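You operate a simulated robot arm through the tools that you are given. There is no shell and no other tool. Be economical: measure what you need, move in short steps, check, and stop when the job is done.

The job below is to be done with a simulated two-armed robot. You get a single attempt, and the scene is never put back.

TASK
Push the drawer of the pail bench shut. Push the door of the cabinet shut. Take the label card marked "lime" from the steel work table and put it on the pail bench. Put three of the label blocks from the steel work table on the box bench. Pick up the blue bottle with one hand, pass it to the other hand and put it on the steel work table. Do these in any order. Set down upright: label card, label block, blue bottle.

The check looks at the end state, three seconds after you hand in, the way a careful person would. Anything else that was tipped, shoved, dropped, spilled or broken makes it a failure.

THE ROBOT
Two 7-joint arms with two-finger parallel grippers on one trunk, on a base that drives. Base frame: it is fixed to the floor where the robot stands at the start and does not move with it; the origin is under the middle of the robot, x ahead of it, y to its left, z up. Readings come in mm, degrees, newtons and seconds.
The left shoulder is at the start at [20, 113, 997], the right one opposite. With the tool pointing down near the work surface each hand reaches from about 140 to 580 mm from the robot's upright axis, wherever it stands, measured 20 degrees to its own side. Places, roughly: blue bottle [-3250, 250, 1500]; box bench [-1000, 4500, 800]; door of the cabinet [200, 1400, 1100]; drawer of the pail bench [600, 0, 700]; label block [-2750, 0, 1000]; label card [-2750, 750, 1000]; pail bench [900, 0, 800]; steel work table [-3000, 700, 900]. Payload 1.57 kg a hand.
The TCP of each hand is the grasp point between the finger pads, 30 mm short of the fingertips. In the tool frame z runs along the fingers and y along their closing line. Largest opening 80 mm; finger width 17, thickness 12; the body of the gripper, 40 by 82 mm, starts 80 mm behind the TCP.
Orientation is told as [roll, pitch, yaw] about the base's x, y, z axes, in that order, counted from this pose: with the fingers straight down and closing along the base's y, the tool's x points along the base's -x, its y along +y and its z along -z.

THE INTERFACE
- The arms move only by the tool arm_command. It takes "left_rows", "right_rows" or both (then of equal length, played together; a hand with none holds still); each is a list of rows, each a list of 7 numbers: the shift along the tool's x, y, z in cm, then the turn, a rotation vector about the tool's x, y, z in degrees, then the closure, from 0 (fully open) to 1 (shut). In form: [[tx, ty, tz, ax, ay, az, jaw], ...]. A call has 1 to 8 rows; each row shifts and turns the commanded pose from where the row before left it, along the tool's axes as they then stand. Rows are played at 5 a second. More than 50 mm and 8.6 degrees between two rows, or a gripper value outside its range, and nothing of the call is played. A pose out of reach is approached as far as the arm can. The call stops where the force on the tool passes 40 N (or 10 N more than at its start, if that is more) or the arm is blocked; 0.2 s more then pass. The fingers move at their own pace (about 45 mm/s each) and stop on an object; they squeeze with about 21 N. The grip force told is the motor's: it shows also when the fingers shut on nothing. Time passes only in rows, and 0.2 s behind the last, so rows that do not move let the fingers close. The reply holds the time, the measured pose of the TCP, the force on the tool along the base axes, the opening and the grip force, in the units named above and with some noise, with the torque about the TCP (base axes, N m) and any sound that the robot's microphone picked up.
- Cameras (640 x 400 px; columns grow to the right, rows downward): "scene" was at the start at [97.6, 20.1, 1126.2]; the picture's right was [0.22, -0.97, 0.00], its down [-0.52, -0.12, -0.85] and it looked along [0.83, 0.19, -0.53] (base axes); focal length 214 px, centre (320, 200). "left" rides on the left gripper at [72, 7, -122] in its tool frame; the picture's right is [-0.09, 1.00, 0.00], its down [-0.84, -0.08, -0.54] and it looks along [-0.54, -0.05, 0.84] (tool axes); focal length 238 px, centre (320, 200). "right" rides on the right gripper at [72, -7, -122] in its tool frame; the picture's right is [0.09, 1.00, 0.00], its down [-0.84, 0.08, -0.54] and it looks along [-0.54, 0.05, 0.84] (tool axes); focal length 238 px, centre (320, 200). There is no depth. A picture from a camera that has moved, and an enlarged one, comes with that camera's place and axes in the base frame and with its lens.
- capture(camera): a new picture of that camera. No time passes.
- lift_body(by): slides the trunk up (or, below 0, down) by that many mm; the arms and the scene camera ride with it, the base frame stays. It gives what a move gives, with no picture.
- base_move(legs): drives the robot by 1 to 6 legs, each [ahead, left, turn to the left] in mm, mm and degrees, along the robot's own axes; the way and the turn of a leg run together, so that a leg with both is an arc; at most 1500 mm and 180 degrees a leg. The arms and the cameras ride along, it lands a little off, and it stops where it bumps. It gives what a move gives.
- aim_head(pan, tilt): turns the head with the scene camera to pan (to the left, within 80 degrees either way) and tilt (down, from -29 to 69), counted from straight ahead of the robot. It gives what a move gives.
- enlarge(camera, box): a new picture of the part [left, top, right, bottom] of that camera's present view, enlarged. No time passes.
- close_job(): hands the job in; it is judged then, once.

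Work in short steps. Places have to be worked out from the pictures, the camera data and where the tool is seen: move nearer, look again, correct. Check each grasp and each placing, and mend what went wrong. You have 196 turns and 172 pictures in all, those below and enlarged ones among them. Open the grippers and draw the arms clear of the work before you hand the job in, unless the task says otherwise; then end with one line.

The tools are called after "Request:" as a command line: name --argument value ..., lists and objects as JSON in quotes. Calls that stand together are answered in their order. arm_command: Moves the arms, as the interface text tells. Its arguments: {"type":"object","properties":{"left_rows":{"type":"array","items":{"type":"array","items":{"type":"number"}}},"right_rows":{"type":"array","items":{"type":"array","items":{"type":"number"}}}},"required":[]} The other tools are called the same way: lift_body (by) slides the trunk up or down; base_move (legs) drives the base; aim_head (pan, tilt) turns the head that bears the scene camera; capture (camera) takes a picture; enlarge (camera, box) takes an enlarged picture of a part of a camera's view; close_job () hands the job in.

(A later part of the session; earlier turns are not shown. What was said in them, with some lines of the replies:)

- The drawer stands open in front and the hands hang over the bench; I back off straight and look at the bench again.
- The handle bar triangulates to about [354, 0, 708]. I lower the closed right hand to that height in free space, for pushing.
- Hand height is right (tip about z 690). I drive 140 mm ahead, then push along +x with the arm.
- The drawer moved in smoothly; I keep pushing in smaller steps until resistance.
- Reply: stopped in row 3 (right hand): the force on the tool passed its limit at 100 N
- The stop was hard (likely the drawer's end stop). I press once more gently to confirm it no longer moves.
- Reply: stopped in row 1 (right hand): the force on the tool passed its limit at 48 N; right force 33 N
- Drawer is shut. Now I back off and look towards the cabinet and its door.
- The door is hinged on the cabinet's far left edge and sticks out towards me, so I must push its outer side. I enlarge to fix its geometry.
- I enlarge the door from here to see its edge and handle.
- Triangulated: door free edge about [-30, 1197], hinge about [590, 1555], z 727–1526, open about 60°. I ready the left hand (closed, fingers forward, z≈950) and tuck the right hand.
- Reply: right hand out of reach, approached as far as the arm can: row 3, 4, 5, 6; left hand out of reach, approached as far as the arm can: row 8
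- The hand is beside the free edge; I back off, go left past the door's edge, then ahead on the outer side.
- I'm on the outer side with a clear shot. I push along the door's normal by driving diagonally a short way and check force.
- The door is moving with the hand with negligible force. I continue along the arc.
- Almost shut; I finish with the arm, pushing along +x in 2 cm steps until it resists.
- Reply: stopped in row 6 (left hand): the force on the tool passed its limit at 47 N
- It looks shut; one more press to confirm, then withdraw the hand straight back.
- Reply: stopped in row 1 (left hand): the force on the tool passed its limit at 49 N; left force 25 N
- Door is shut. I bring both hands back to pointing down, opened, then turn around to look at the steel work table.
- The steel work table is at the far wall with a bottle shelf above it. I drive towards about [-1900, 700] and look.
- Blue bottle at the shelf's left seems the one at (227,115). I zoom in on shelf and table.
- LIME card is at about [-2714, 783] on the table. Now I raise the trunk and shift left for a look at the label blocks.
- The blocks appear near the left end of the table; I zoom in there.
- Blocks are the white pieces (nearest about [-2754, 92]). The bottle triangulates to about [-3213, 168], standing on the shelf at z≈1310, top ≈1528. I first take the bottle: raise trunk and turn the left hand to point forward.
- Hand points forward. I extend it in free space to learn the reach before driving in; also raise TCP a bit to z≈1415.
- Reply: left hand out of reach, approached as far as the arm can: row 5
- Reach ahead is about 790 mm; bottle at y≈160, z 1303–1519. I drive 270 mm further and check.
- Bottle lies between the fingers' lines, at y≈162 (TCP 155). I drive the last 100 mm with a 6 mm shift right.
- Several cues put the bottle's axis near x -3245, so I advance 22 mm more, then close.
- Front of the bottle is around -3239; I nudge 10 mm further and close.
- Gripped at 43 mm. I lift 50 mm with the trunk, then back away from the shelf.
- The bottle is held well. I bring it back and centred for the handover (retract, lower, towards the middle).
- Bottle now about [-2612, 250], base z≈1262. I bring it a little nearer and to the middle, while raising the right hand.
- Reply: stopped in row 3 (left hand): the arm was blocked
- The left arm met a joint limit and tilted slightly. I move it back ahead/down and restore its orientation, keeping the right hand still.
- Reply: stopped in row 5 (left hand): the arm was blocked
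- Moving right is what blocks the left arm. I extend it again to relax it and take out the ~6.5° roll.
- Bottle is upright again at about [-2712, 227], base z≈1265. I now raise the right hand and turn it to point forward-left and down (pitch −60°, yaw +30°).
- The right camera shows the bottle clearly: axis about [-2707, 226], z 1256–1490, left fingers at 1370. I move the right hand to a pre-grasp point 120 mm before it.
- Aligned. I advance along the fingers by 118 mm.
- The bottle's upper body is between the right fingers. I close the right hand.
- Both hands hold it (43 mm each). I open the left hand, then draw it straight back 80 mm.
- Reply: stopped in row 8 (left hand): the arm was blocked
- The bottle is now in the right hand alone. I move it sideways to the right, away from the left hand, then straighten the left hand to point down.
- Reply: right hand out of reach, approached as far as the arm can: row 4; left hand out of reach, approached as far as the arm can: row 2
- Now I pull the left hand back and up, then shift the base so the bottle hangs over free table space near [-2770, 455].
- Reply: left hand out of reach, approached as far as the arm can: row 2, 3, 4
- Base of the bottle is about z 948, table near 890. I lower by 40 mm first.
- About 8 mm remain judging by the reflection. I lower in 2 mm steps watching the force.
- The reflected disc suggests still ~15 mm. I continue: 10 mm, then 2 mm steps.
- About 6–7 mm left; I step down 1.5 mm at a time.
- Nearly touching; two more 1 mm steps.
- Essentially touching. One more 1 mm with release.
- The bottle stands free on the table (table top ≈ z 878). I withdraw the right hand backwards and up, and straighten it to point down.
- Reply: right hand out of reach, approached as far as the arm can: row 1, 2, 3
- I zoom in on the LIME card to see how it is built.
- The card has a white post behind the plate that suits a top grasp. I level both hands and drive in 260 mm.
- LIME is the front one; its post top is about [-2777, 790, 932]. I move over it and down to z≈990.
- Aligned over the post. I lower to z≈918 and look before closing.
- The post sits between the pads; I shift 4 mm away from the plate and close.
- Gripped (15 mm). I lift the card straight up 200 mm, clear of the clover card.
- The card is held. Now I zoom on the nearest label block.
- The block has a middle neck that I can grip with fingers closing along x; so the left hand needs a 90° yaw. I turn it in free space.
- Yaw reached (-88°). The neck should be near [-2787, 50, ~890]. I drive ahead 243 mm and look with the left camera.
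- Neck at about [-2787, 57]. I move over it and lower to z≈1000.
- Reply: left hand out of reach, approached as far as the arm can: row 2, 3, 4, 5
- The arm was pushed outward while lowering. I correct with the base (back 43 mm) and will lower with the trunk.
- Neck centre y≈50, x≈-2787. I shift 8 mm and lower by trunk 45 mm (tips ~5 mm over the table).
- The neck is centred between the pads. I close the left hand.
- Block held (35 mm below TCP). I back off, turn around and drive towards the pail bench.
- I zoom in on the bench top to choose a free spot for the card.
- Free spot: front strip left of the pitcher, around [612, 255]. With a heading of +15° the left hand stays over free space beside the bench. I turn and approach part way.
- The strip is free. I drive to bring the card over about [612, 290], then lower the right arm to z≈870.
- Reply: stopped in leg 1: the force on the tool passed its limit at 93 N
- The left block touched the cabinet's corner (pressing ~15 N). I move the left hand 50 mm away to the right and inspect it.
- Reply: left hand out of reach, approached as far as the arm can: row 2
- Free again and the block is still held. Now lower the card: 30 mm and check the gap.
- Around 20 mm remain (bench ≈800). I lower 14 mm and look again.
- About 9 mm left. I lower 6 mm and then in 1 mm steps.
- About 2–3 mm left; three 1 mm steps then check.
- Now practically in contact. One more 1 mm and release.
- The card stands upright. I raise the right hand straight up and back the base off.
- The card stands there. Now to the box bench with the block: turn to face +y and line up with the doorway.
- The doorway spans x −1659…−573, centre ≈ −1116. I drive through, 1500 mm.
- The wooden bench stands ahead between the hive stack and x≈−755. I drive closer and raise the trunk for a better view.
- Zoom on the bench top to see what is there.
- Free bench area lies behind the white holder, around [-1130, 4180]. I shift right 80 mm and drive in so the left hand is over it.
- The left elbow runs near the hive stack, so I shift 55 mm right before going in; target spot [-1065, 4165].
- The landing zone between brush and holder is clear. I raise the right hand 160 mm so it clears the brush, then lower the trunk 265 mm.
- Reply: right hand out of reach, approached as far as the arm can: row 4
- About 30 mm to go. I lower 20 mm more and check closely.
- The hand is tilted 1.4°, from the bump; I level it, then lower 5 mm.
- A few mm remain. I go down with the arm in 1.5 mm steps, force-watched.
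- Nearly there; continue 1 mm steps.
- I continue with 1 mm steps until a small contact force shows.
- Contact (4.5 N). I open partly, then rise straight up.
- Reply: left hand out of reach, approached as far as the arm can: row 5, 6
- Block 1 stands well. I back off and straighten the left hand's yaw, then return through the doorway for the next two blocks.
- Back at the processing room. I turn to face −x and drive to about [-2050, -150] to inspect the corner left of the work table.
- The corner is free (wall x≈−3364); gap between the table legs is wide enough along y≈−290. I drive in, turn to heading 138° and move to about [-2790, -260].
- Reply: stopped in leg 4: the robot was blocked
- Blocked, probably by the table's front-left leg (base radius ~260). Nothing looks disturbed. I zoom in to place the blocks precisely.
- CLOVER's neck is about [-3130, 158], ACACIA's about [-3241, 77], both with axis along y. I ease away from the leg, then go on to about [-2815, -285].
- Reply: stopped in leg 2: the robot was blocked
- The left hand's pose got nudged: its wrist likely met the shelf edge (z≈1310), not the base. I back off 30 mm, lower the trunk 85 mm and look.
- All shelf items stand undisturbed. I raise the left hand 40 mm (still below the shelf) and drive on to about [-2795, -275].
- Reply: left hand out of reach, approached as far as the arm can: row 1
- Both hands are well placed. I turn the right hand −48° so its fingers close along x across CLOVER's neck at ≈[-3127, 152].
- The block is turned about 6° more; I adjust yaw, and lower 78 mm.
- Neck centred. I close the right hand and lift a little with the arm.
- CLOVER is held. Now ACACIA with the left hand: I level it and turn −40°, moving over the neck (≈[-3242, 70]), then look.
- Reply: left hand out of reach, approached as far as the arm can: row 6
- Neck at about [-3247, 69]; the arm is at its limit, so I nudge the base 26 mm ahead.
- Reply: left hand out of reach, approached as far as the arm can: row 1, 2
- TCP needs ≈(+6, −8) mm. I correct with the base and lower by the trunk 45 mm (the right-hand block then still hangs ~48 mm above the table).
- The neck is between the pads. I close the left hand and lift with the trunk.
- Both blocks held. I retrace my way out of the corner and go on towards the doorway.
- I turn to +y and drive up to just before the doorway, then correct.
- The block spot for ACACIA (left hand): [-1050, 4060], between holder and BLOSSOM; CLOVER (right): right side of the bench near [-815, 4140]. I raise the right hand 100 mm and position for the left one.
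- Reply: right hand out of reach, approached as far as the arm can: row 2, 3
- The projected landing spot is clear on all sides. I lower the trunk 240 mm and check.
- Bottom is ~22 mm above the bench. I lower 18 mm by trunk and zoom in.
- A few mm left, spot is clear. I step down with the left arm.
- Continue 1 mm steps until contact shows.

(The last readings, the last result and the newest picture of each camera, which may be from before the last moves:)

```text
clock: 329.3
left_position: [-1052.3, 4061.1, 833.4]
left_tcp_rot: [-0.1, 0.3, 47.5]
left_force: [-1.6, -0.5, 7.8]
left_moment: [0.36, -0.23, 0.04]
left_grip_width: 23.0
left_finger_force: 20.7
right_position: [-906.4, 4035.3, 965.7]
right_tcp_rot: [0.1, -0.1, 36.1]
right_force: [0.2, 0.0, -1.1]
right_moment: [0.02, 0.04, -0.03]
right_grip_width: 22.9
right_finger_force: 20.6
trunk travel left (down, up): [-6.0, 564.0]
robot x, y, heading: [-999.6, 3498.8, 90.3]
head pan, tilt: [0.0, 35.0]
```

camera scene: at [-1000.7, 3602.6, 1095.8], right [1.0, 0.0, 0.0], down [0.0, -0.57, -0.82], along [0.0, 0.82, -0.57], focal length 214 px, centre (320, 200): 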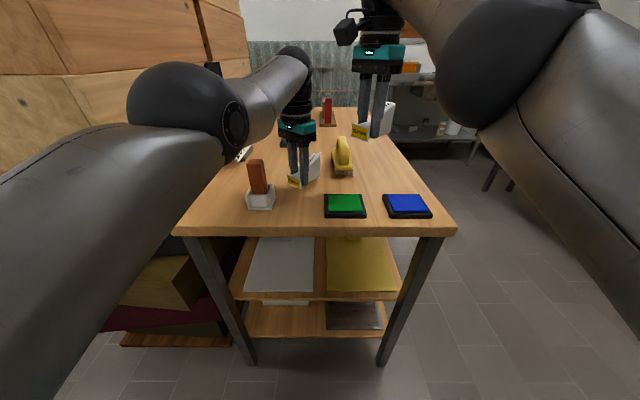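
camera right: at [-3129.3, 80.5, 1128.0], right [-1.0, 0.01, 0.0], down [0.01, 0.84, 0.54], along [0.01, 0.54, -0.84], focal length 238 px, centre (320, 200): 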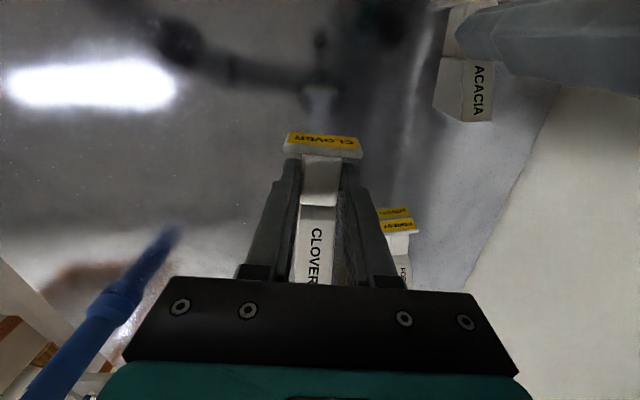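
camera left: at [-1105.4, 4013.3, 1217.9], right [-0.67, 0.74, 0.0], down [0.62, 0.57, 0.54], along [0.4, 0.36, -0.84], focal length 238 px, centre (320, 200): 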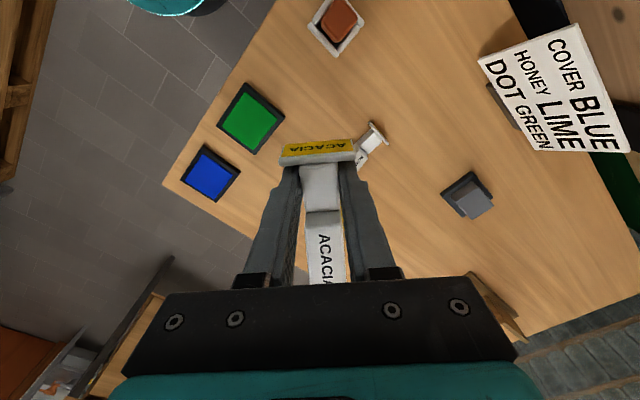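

Contact (7.8 N). I open partly and rise with the trunk.

Request:
arm_command --left_rows '[[0, 0, 0, 0, 0, 0, 0.45], [0, 0, 0, 0, 0, 0, 0.45], [0, 0, 0, 0, 0, 0, 0.45]]'

Request:
lift_body --by 180

Request:
capture --camera "scene"

```text
clock: 330.1
left_position: [-1050.9, 4061.4, 829.8]
left_tcp_rot: [-0.3, 0.5, 47.6]
left_force: [0.1, 0.4, 0.0]
left_moment: [0.05, 0.02, 0.01]
left_grip_width: 43.9
left_finger_force: 0.2
right_position: [-905.4, 4036.5, 965.3]
right_tcp_rot: [0.0, -0.1, 36.0]
right_force: [0.6, 0.1, -0.6]
right_moment: [-0.02, 0.03, 0.02]
right_grip_width: 23.1
right_finger_force: 20.8
trunk travel left (down, up): [-6.0, 564.0]
robot x, y, heading: [-1003.3, 3502.6, 90.4]
head pan, tilt: [0.0, 35.0]
```

```text
clock: 332.1
left_position: [-1051.5, 4061.1, 1010.1]
left_tcp_rot: [-0.3, 0.5, 47.5]
left_force: [0.1, 0.2, 0.5]
left_moment: [0.0, 0.0, -0.01]
left_grip_width: 44.0
left_finger_force: 0.2
right_position: [-906.4, 4034.3, 1145.2]
right_tcp_rot: [-0.1, -0.1, 36.0]
right_force: [-0.1, -1.0, 0.0]
right_moment: [-0.02, -0.01, -0.03]
right_grip_width: 23.1
right_finger_force: 21.6
trunk travel left (down, up): [-186.0, 384.0]
robot x, y, heading: [-998.5, 3508.4, 90.4]
head pan, tilt: [0.0, 35.0]
```

```text
39 pictures are left
camera scene: at [-1000.7, 3602.7, 1257.6], right [1.0, 0.0, 0.0], down [0.0, -0.57, -0.82], along [0.0, 0.82, -0.57], focal length 214 px, centre (320, 200)
```

scene: 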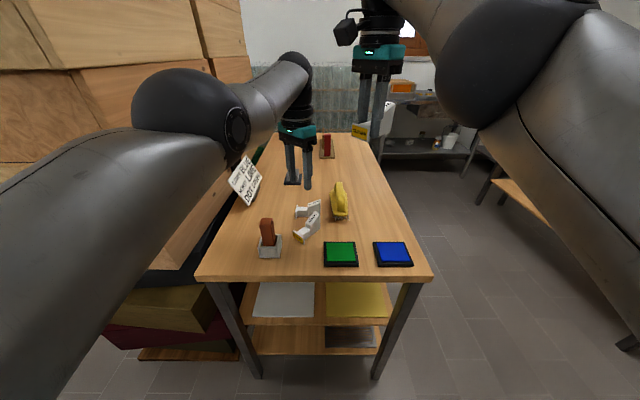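

ACACIA stands. Next CLOVER: raise the left hand, shift the base so the right hand is over [-815, 4130], and lower the trunk.

Request:
arm_command --left_rows '[[0, 0, -4, 0, 0, 0, 0.45], [0, 0, -4, 0, 0, 0, 0.2], [0, 0, -4, 0, 0, 0, 0], [0, 0, -4, 0, 0, 0, 0]]'

Request:
base_move --legs '[[96, -91, 0]]'

Request:
lift_body --by -180

Request:
capture --camera "right"

Request:
capture --camera "scene"

```text
clock: 333.1
left_position: [-1068.5, 4027.6, 1137.4]
left_tcp_rot: [-0.4, 0.8, 47.6]
left_force: [-0.3, 0.5, 0.1]
left_moment: [-0.02, 0.0, 0.0]
left_grip_width: 80.0
left_finger_force: 0.1
left hand out of reach, approached as far as the arm can: row 1, 2, 3, 4
right_position: [-905.5, 4036.6, 1143.4]
right_tcp_rot: [-0.1, 0.0, 36.0]
right_force: [-0.5, -0.1, 0.0]
right_moment: [-0.03, -0.01, -0.02]
right_grip_width: 23.0
right_finger_force: 21.6
trunk travel left (down, up): [-186.0, 384.0]
robot x, y, heading: [-999.7, 3504.3, 90.3]
head pan, tilt: [0.0, 35.0]
```

```text
clock: 334.4
left_position: [-976.6, 4123.1, 1139.2]
left_tcp_rot: [-0.2, 0.7, 47.5]
left_force: [0.0, 0.1, -0.1]
left_moment: [-0.01, 0.04, -0.01]
left_grip_width: 80.0
left_finger_force: 0.0
right_position: [-813.7, 4131.0, 1144.5]
right_tcp_rot: [0.0, 0.0, 36.0]
right_force: [0.1, -0.2, -0.3]
right_moment: [-0.01, 0.02, 0.02]
right_grip_width: 23.2
right_finger_force: 20.7
trunk travel left (down, up): [-186.0, 384.0]
robot x, y, heading: [-909.9, 3600.9, 90.5]
head pan, tilt: [0.0, 35.0]
```

```text
clock: 336.4
left_position: [-975.5, 4123.2, 957.7]
left_tcp_rot: [-0.4, 0.6, 47.5]
left_force: [0.3, -0.1, -0.1]
left_moment: [-0.02, 0.02, -0.01]
left_grip_width: 80.1
left_finger_force: 0.1
right_position: [-812.8, 4131.9, 964.0]
right_tcp_rot: [0.0, -0.1, 36.0]
right_force: [0.4, 0.5, -1.3]
right_moment: [-0.01, 0.01, 0.03]
right_grip_width: 23.1
right_finger_force: 20.8
trunk travel left (down, up): [-6.0, 564.0]
robot x, y, heading: [-909.0, 3602.4, 90.2]
head pan, tilt: [0.0, 35.0]
```

```text
38 pictures are left
camera right: at [-868.2, 4084.1, 1088.2], right [-0.66, 0.75, 0.0], down [0.63, 0.55, 0.54], along [0.41, 0.36, -0.84], focal length 238 px, centre (320, 200)
```

right: 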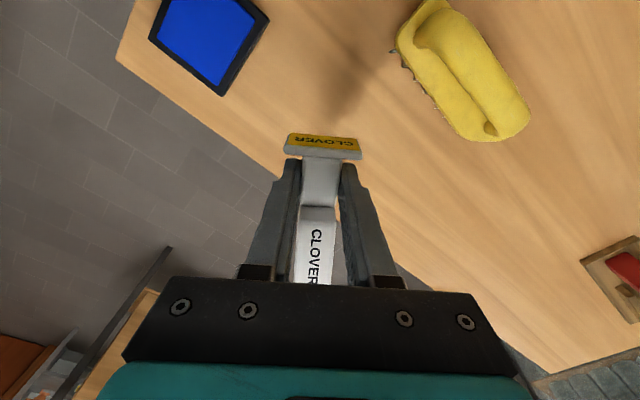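

```text
37 pictures are left
camera scene: at [-908.1, 3698.9, 1077.8], right [1.0, 0.0, 0.0], down [0.0, -0.57, -0.82], along [0.0, 0.82, -0.57], focal length 214 px, centre (320, 200)
```

scene: 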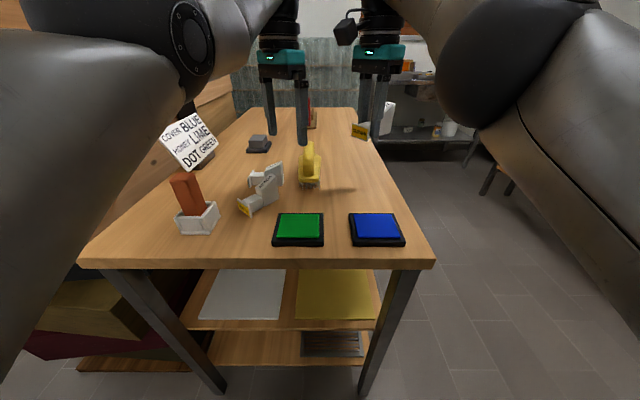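

The wedge end would be only ~10 mm from the bench edge, so I shift 32 mm left, then lower the right arm 115 mm.

Request:
base_move --legs '[[0, 32, 0]]'

Request:
arm_command --right_rows '[[0, 0, 4, 0, 0, 0, 1], [0, 0, 4, 0, 0, 0, 1], [0, 0, 3.5, 0, 0, 0, 1]]'

Request:
capture --camera "right"

Request:
enlarge --camera "scene" --box '[300, 110, 420, 210]'

```text
clock: 337.2
left_position: [-1008.1, 4123.9, 958.6]
left_tcp_rot: [-0.2, 0.6, 47.5]
left_force: [0.1, 1.0, -0.1]
left_moment: [0.02, -0.04, 0.01]
left_grip_width: 79.7
left_finger_force: 0.1
right_position: [-845.4, 4132.3, 964.0]
right_tcp_rot: [0.0, 0.0, 36.0]
right_force: [0.3, 0.7, -0.2]
right_moment: [-0.03, -0.02, -0.02]
right_grip_width: 23.1
right_finger_force: 20.7
trunk travel left (down, up): [-6.0, 564.0]
robot x, y, heading: [-937.8, 3597.2, 90.3]
head pan, tilt: [0.0, 35.0]
```

```text
clock: 338.0
left_position: [-1007.7, 4122.5, 958.2]
left_tcp_rot: [-0.4, 0.5, 47.5]
left_force: [0.4, 0.0, -0.2]
left_moment: [0.03, -0.03, 0.02]
left_grip_width: 80.1
left_finger_force: 0.0
right_position: [-846.2, 4133.1, 848.8]
right_tcp_rot: [0.0, -0.1, 36.1]
right_force: [0.6, -0.4, -0.3]
right_moment: [0.0, 0.04, 0.01]
right_grip_width: 23.1
right_finger_force: 20.5
trunk travel left (down, up): [-6.0, 564.0]
robot x, y, heading: [-938.1, 3599.3, 90.4]
head pan, tilt: [0.0, 35.0]
```

```text
36 pictures are left
camera right: at [-900.1, 4084.1, 971.7], right [-0.66, 0.75, 0.0], down [0.63, 0.55, 0.54], along [0.41, 0.36, -0.84], focal length 238 px, centre (320, 200)
```

right: 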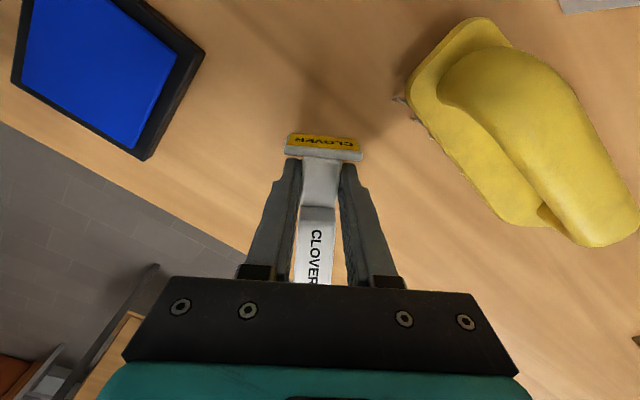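

```text
4.00 times, centred on (360, 160) of scene
camera zoom: at [-939.8, 3698.9, 1077.7], right [1.0, 0.0, 0.0], down [0.0, -0.57, -0.82], along [0.0, 0.82, -0.57], focal length 858 px, centre (160, 360)
```

zoom: 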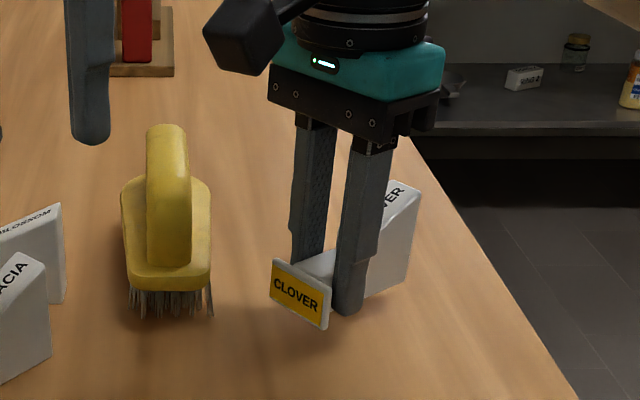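

Clear spot. I lower 13 mm, then single mm steps to contact.

Request:
arm_command --right_rows '[[0, 0, 0.7, 0, 0, 0, 1], [0, 0, 0.6, 0, 0, 0, 1], [0, 0, 0, 0, 0, 0, 1]]'

Request:
arm_command --right_rows '[[0, 0, 0.15, 0, 0, 0, 1], [0, 0, 0, 0, 0, 0, 1]]'

Request:
arm_command --right_rows '[[0, 0, 0.1, 0, 0, 0, 1], [0, 0, 0, 0, 0, 0, 1]]'

```text
clock: 338.8
left_position: [-1008.2, 4125.0, 958.0]
left_tcp_rot: [-0.3, 0.6, 47.5]
left_force: [0.1, -1.0, 0.0]
left_moment: [0.02, -0.01, 0.02]
left_grip_width: 80.0
left_finger_force: 0.1
right_position: [-846.5, 4131.4, 836.0]
right_tcp_rot: [0.0, -0.1, 36.0]
right_force: [0.0, -0.4, 0.0]
right_moment: [-0.03, 0.07, -0.02]
right_grip_width: 23.0
right_finger_force: 20.7
trunk travel left (down, up): [-6.0, 564.0]
robot x, y, heading: [-939.5, 3600.5, 90.0]
head pan, tilt: [0.0, 35.0]
```

```text
clock: 339.4
left_position: [-1008.5, 4123.6, 957.8]
left_tcp_rot: [-0.3, 0.5, 47.6]
left_force: [-0.1, -0.4, 0.2]
left_moment: [-0.01, -0.02, 0.0]
left_grip_width: 80.2
left_finger_force: 0.0
right_position: [-844.5, 4132.4, 835.2]
right_tcp_rot: [0.0, -0.1, 35.9]
right_force: [-0.6, -0.3, -0.2]
right_moment: [0.0, 0.01, 0.01]
right_grip_width: 23.3
right_finger_force: 21.5
trunk travel left (down, up): [-6.0, 564.0]
robot x, y, heading: [-940.4, 3598.8, 90.4]
head pan, tilt: [0.0, 35.0]
```

```text
clock: 340.0
left_position: [-1007.5, 4123.3, 958.2]
left_tcp_rot: [-0.3, 0.6, 47.5]
left_force: [-0.1, 0.9, -0.1]
left_moment: [-0.04, 0.0, 0.0]
left_grip_width: 79.9
left_finger_force: 0.0
right_position: [-846.1, 4131.2, 834.4]
right_tcp_rot: [0.0, -0.1, 36.0]
right_force: [-0.6, 0.0, -0.4]
right_moment: [-0.04, -0.01, 0.0]
right_grip_width: 23.0
right_finger_force: 21.2
trunk travel left (down, up): [-6.0, 564.0]
robot x, y, heading: [-943.5, 3598.3, 90.3]
head pan, tilt: [0.0, 35.0]
```

Still free; two more small steps.

Request:
arm_command --right_rows '[[0, 0, 0.15, 0, 0, 0, 1], [0, 0, 0, 0, 0, 0, 1]]'

Request:
arm_command --right_rows '[[0, 0, 0.1, 0, 0, 0, 1], [0, 0, 0, 0, 0, 0, 1]]'

```text
clock: 340.6
left_position: [-1008.0, 4123.8, 957.2]
left_tcp_rot: [-0.3, 0.6, 47.6]
left_force: [-0.2, -0.1, -0.4]
left_moment: [0.02, 0.01, -0.01]
left_grip_width: 80.0
left_finger_force: 0.0
right_position: [-845.4, 4130.0, 833.2]
right_tcp_rot: [0.0, -0.1, 35.9]
right_force: [-0.1, 0.3, -0.1]
right_moment: [-0.03, -0.05, 0.0]
right_grip_width: 23.3
right_finger_force: 21.1
trunk travel left (down, up): [-6.0, 564.0]
robot x, y, heading: [-942.6, 3598.5, 90.2]
head pan, tilt: [0.0, 35.0]
```

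```text
clock: 341.2
left_position: [-1006.5, 4122.3, 958.1]
left_tcp_rot: [-0.3, 0.6, 47.4]
left_force: [-0.6, -0.2, 0.0]
left_moment: [-0.02, -0.02, 0.01]
left_grip_width: 80.1
left_finger_force: 0.1
right_position: [-844.1, 4130.9, 832.4]
right_tcp_rot: [0.0, 0.0, 36.0]
right_force: [-0.1, -0.6, 4.4]
right_moment: [0.1, -0.18, -0.01]
right_grip_width: 23.1
right_finger_force: 21.0
trunk travel left (down, up): [-6.0, 564.0]
robot x, y, heading: [-939.6, 3599.9, 90.2]
head pan, tilt: [0.0, 35.0]
```

Contact (4.4 N). I open the right hand partly and rise with the trunk.

Request:
arm_command --right_rows '[[0, 0, 0, 0, 0, 0, 0.45], [0, 0, 0, 0, 0, 0, 0.45], [0, 0, 0, 0, 0, 0, 0.45]]'

Request:
lift_body --by 200

Request:
base_move --legs '[[-450, 0, 0]]'

Request:
enlarge --camera "scene" --box '[240, 120, 420, 240]'

```text
clock: 342.0
left_position: [-1007.2, 4123.0, 958.9]
left_tcp_rot: [-0.3, 0.6, 47.5]
left_force: [0.4, 0.4, 0.1]
left_moment: [0.01, -0.02, -0.02]
left_grip_width: 79.8
left_finger_force: 0.1
right_position: [-846.3, 4130.6, 832.1]
right_tcp_rot: [0.0, -0.1, 36.1]
right_force: [0.2, 0.4, -0.1]
right_moment: [0.01, -0.01, -0.04]
right_grip_width: 44.1
right_finger_force: 0.0
trunk travel left (down, up): [-6.0, 564.0]
robot x, y, heading: [-935.1, 3597.9, 90.2]
head pan, tilt: [0.0, 35.0]
```

```text
clock: 344.2
left_position: [-1008.2, 4122.7, 1157.5]
left_tcp_rot: [-0.4, 0.6, 47.6]
left_force: [0.6, -0.5, -0.7]
left_moment: [0.01, 0.03, 0.01]
left_grip_width: 79.9
left_finger_force: 0.0
right_position: [-845.1, 4131.5, 1030.7]
right_tcp_rot: [-0.1, -0.1, 36.0]
right_force: [-0.2, -1.1, -0.4]
right_moment: [0.02, 0.0, 0.01]
right_grip_width: 44.0
right_finger_force: 0.0
trunk travel left (down, up): [-206.0, 364.0]
robot x, y, heading: [-937.4, 3601.3, 90.3]
head pan, tilt: [0.0, 35.0]
```

```text
clock: 346.9
left_position: [-1004.1, 3678.8, 1157.9]
left_tcp_rot: [-0.3, 0.8, 47.3]
left_force: [0.8, 0.2, 0.1]
left_moment: [0.0, -0.01, 0.03]
left_grip_width: 80.0
left_finger_force: 0.1
right_position: [-842.0, 3685.4, 1032.2]
right_tcp_rot: [0.0, -0.1, 35.7]
right_force: [0.0, 0.3, 0.1]
right_moment: [0.03, -0.03, 0.0]
right_grip_width: 44.0
right_finger_force: 0.0
trunk travel left (down, up): [-206.0, 364.0]
robot x, y, heading: [-939.4, 3154.1, 90.2]
head pan, tilt: [0.0, 35.0]
```

```text
3.33 times, centred on (330, 180) of scene
camera zoom: at [-939.1, 3253.4, 1277.7], right [1.0, 0.0, 0.0], down [0.0, -0.57, -0.82], along [0.0, 0.82, -0.57], focal length 715 px, centre (287, 267)
```

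zoom: 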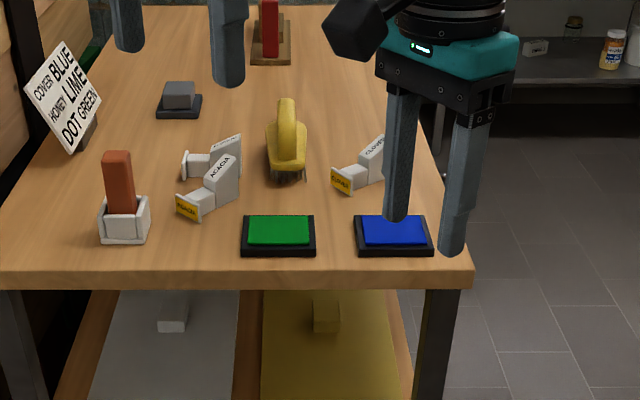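

All three blocks stand on the bench. I open the right hand fully with both arms clear, then hand in.

Request:
arm_command --right_rows '[[0, 0, -3, 0, 0, 0, 0], [0, 0, 0, 0, 0, 0, 0], [0, 0, 0, 0, 0, 0, 0]]'

Request:
close_job

```text
clock: 347.7
left_position: [-1004.1, 3679.2, 1157.2]
left_tcp_rot: [-0.2, 0.6, 47.3]
left_force: [0.2, -0.5, -0.1]
left_moment: [0.0, 0.02, -0.01]
left_grip_width: 79.9
left_finger_force: 0.0
right_position: [-843.3, 3685.9, 1061.4]
right_tcp_rot: [-0.1, -0.1, 35.7]
right_force: [-0.3, 0.5, 0.5]
right_moment: [0.03, 0.03, 0.02]
right_grip_width: 80.1
right_finger_force: 0.0
trunk travel left (down, up): [-206.0, 364.0]
robot x, y, heading: [-941.2, 3155.4, 89.7]
head pan, tilt: [0.0, 35.0]
```

```text
The job is handed in.
```

The job is handed in: the drawer and cabinet door are shut, the lime card stands on the pail bench, three label blocks stand on the box bench, and the blue bottle was passed between hands and stands on the steel work table. On the way a held block knocked the cabinet's corner (about 93 N), and the robot was blocked near the work table's shelf, probably by its left wrist on the shelf edge; pictures afterwards showed nothing disturbed.
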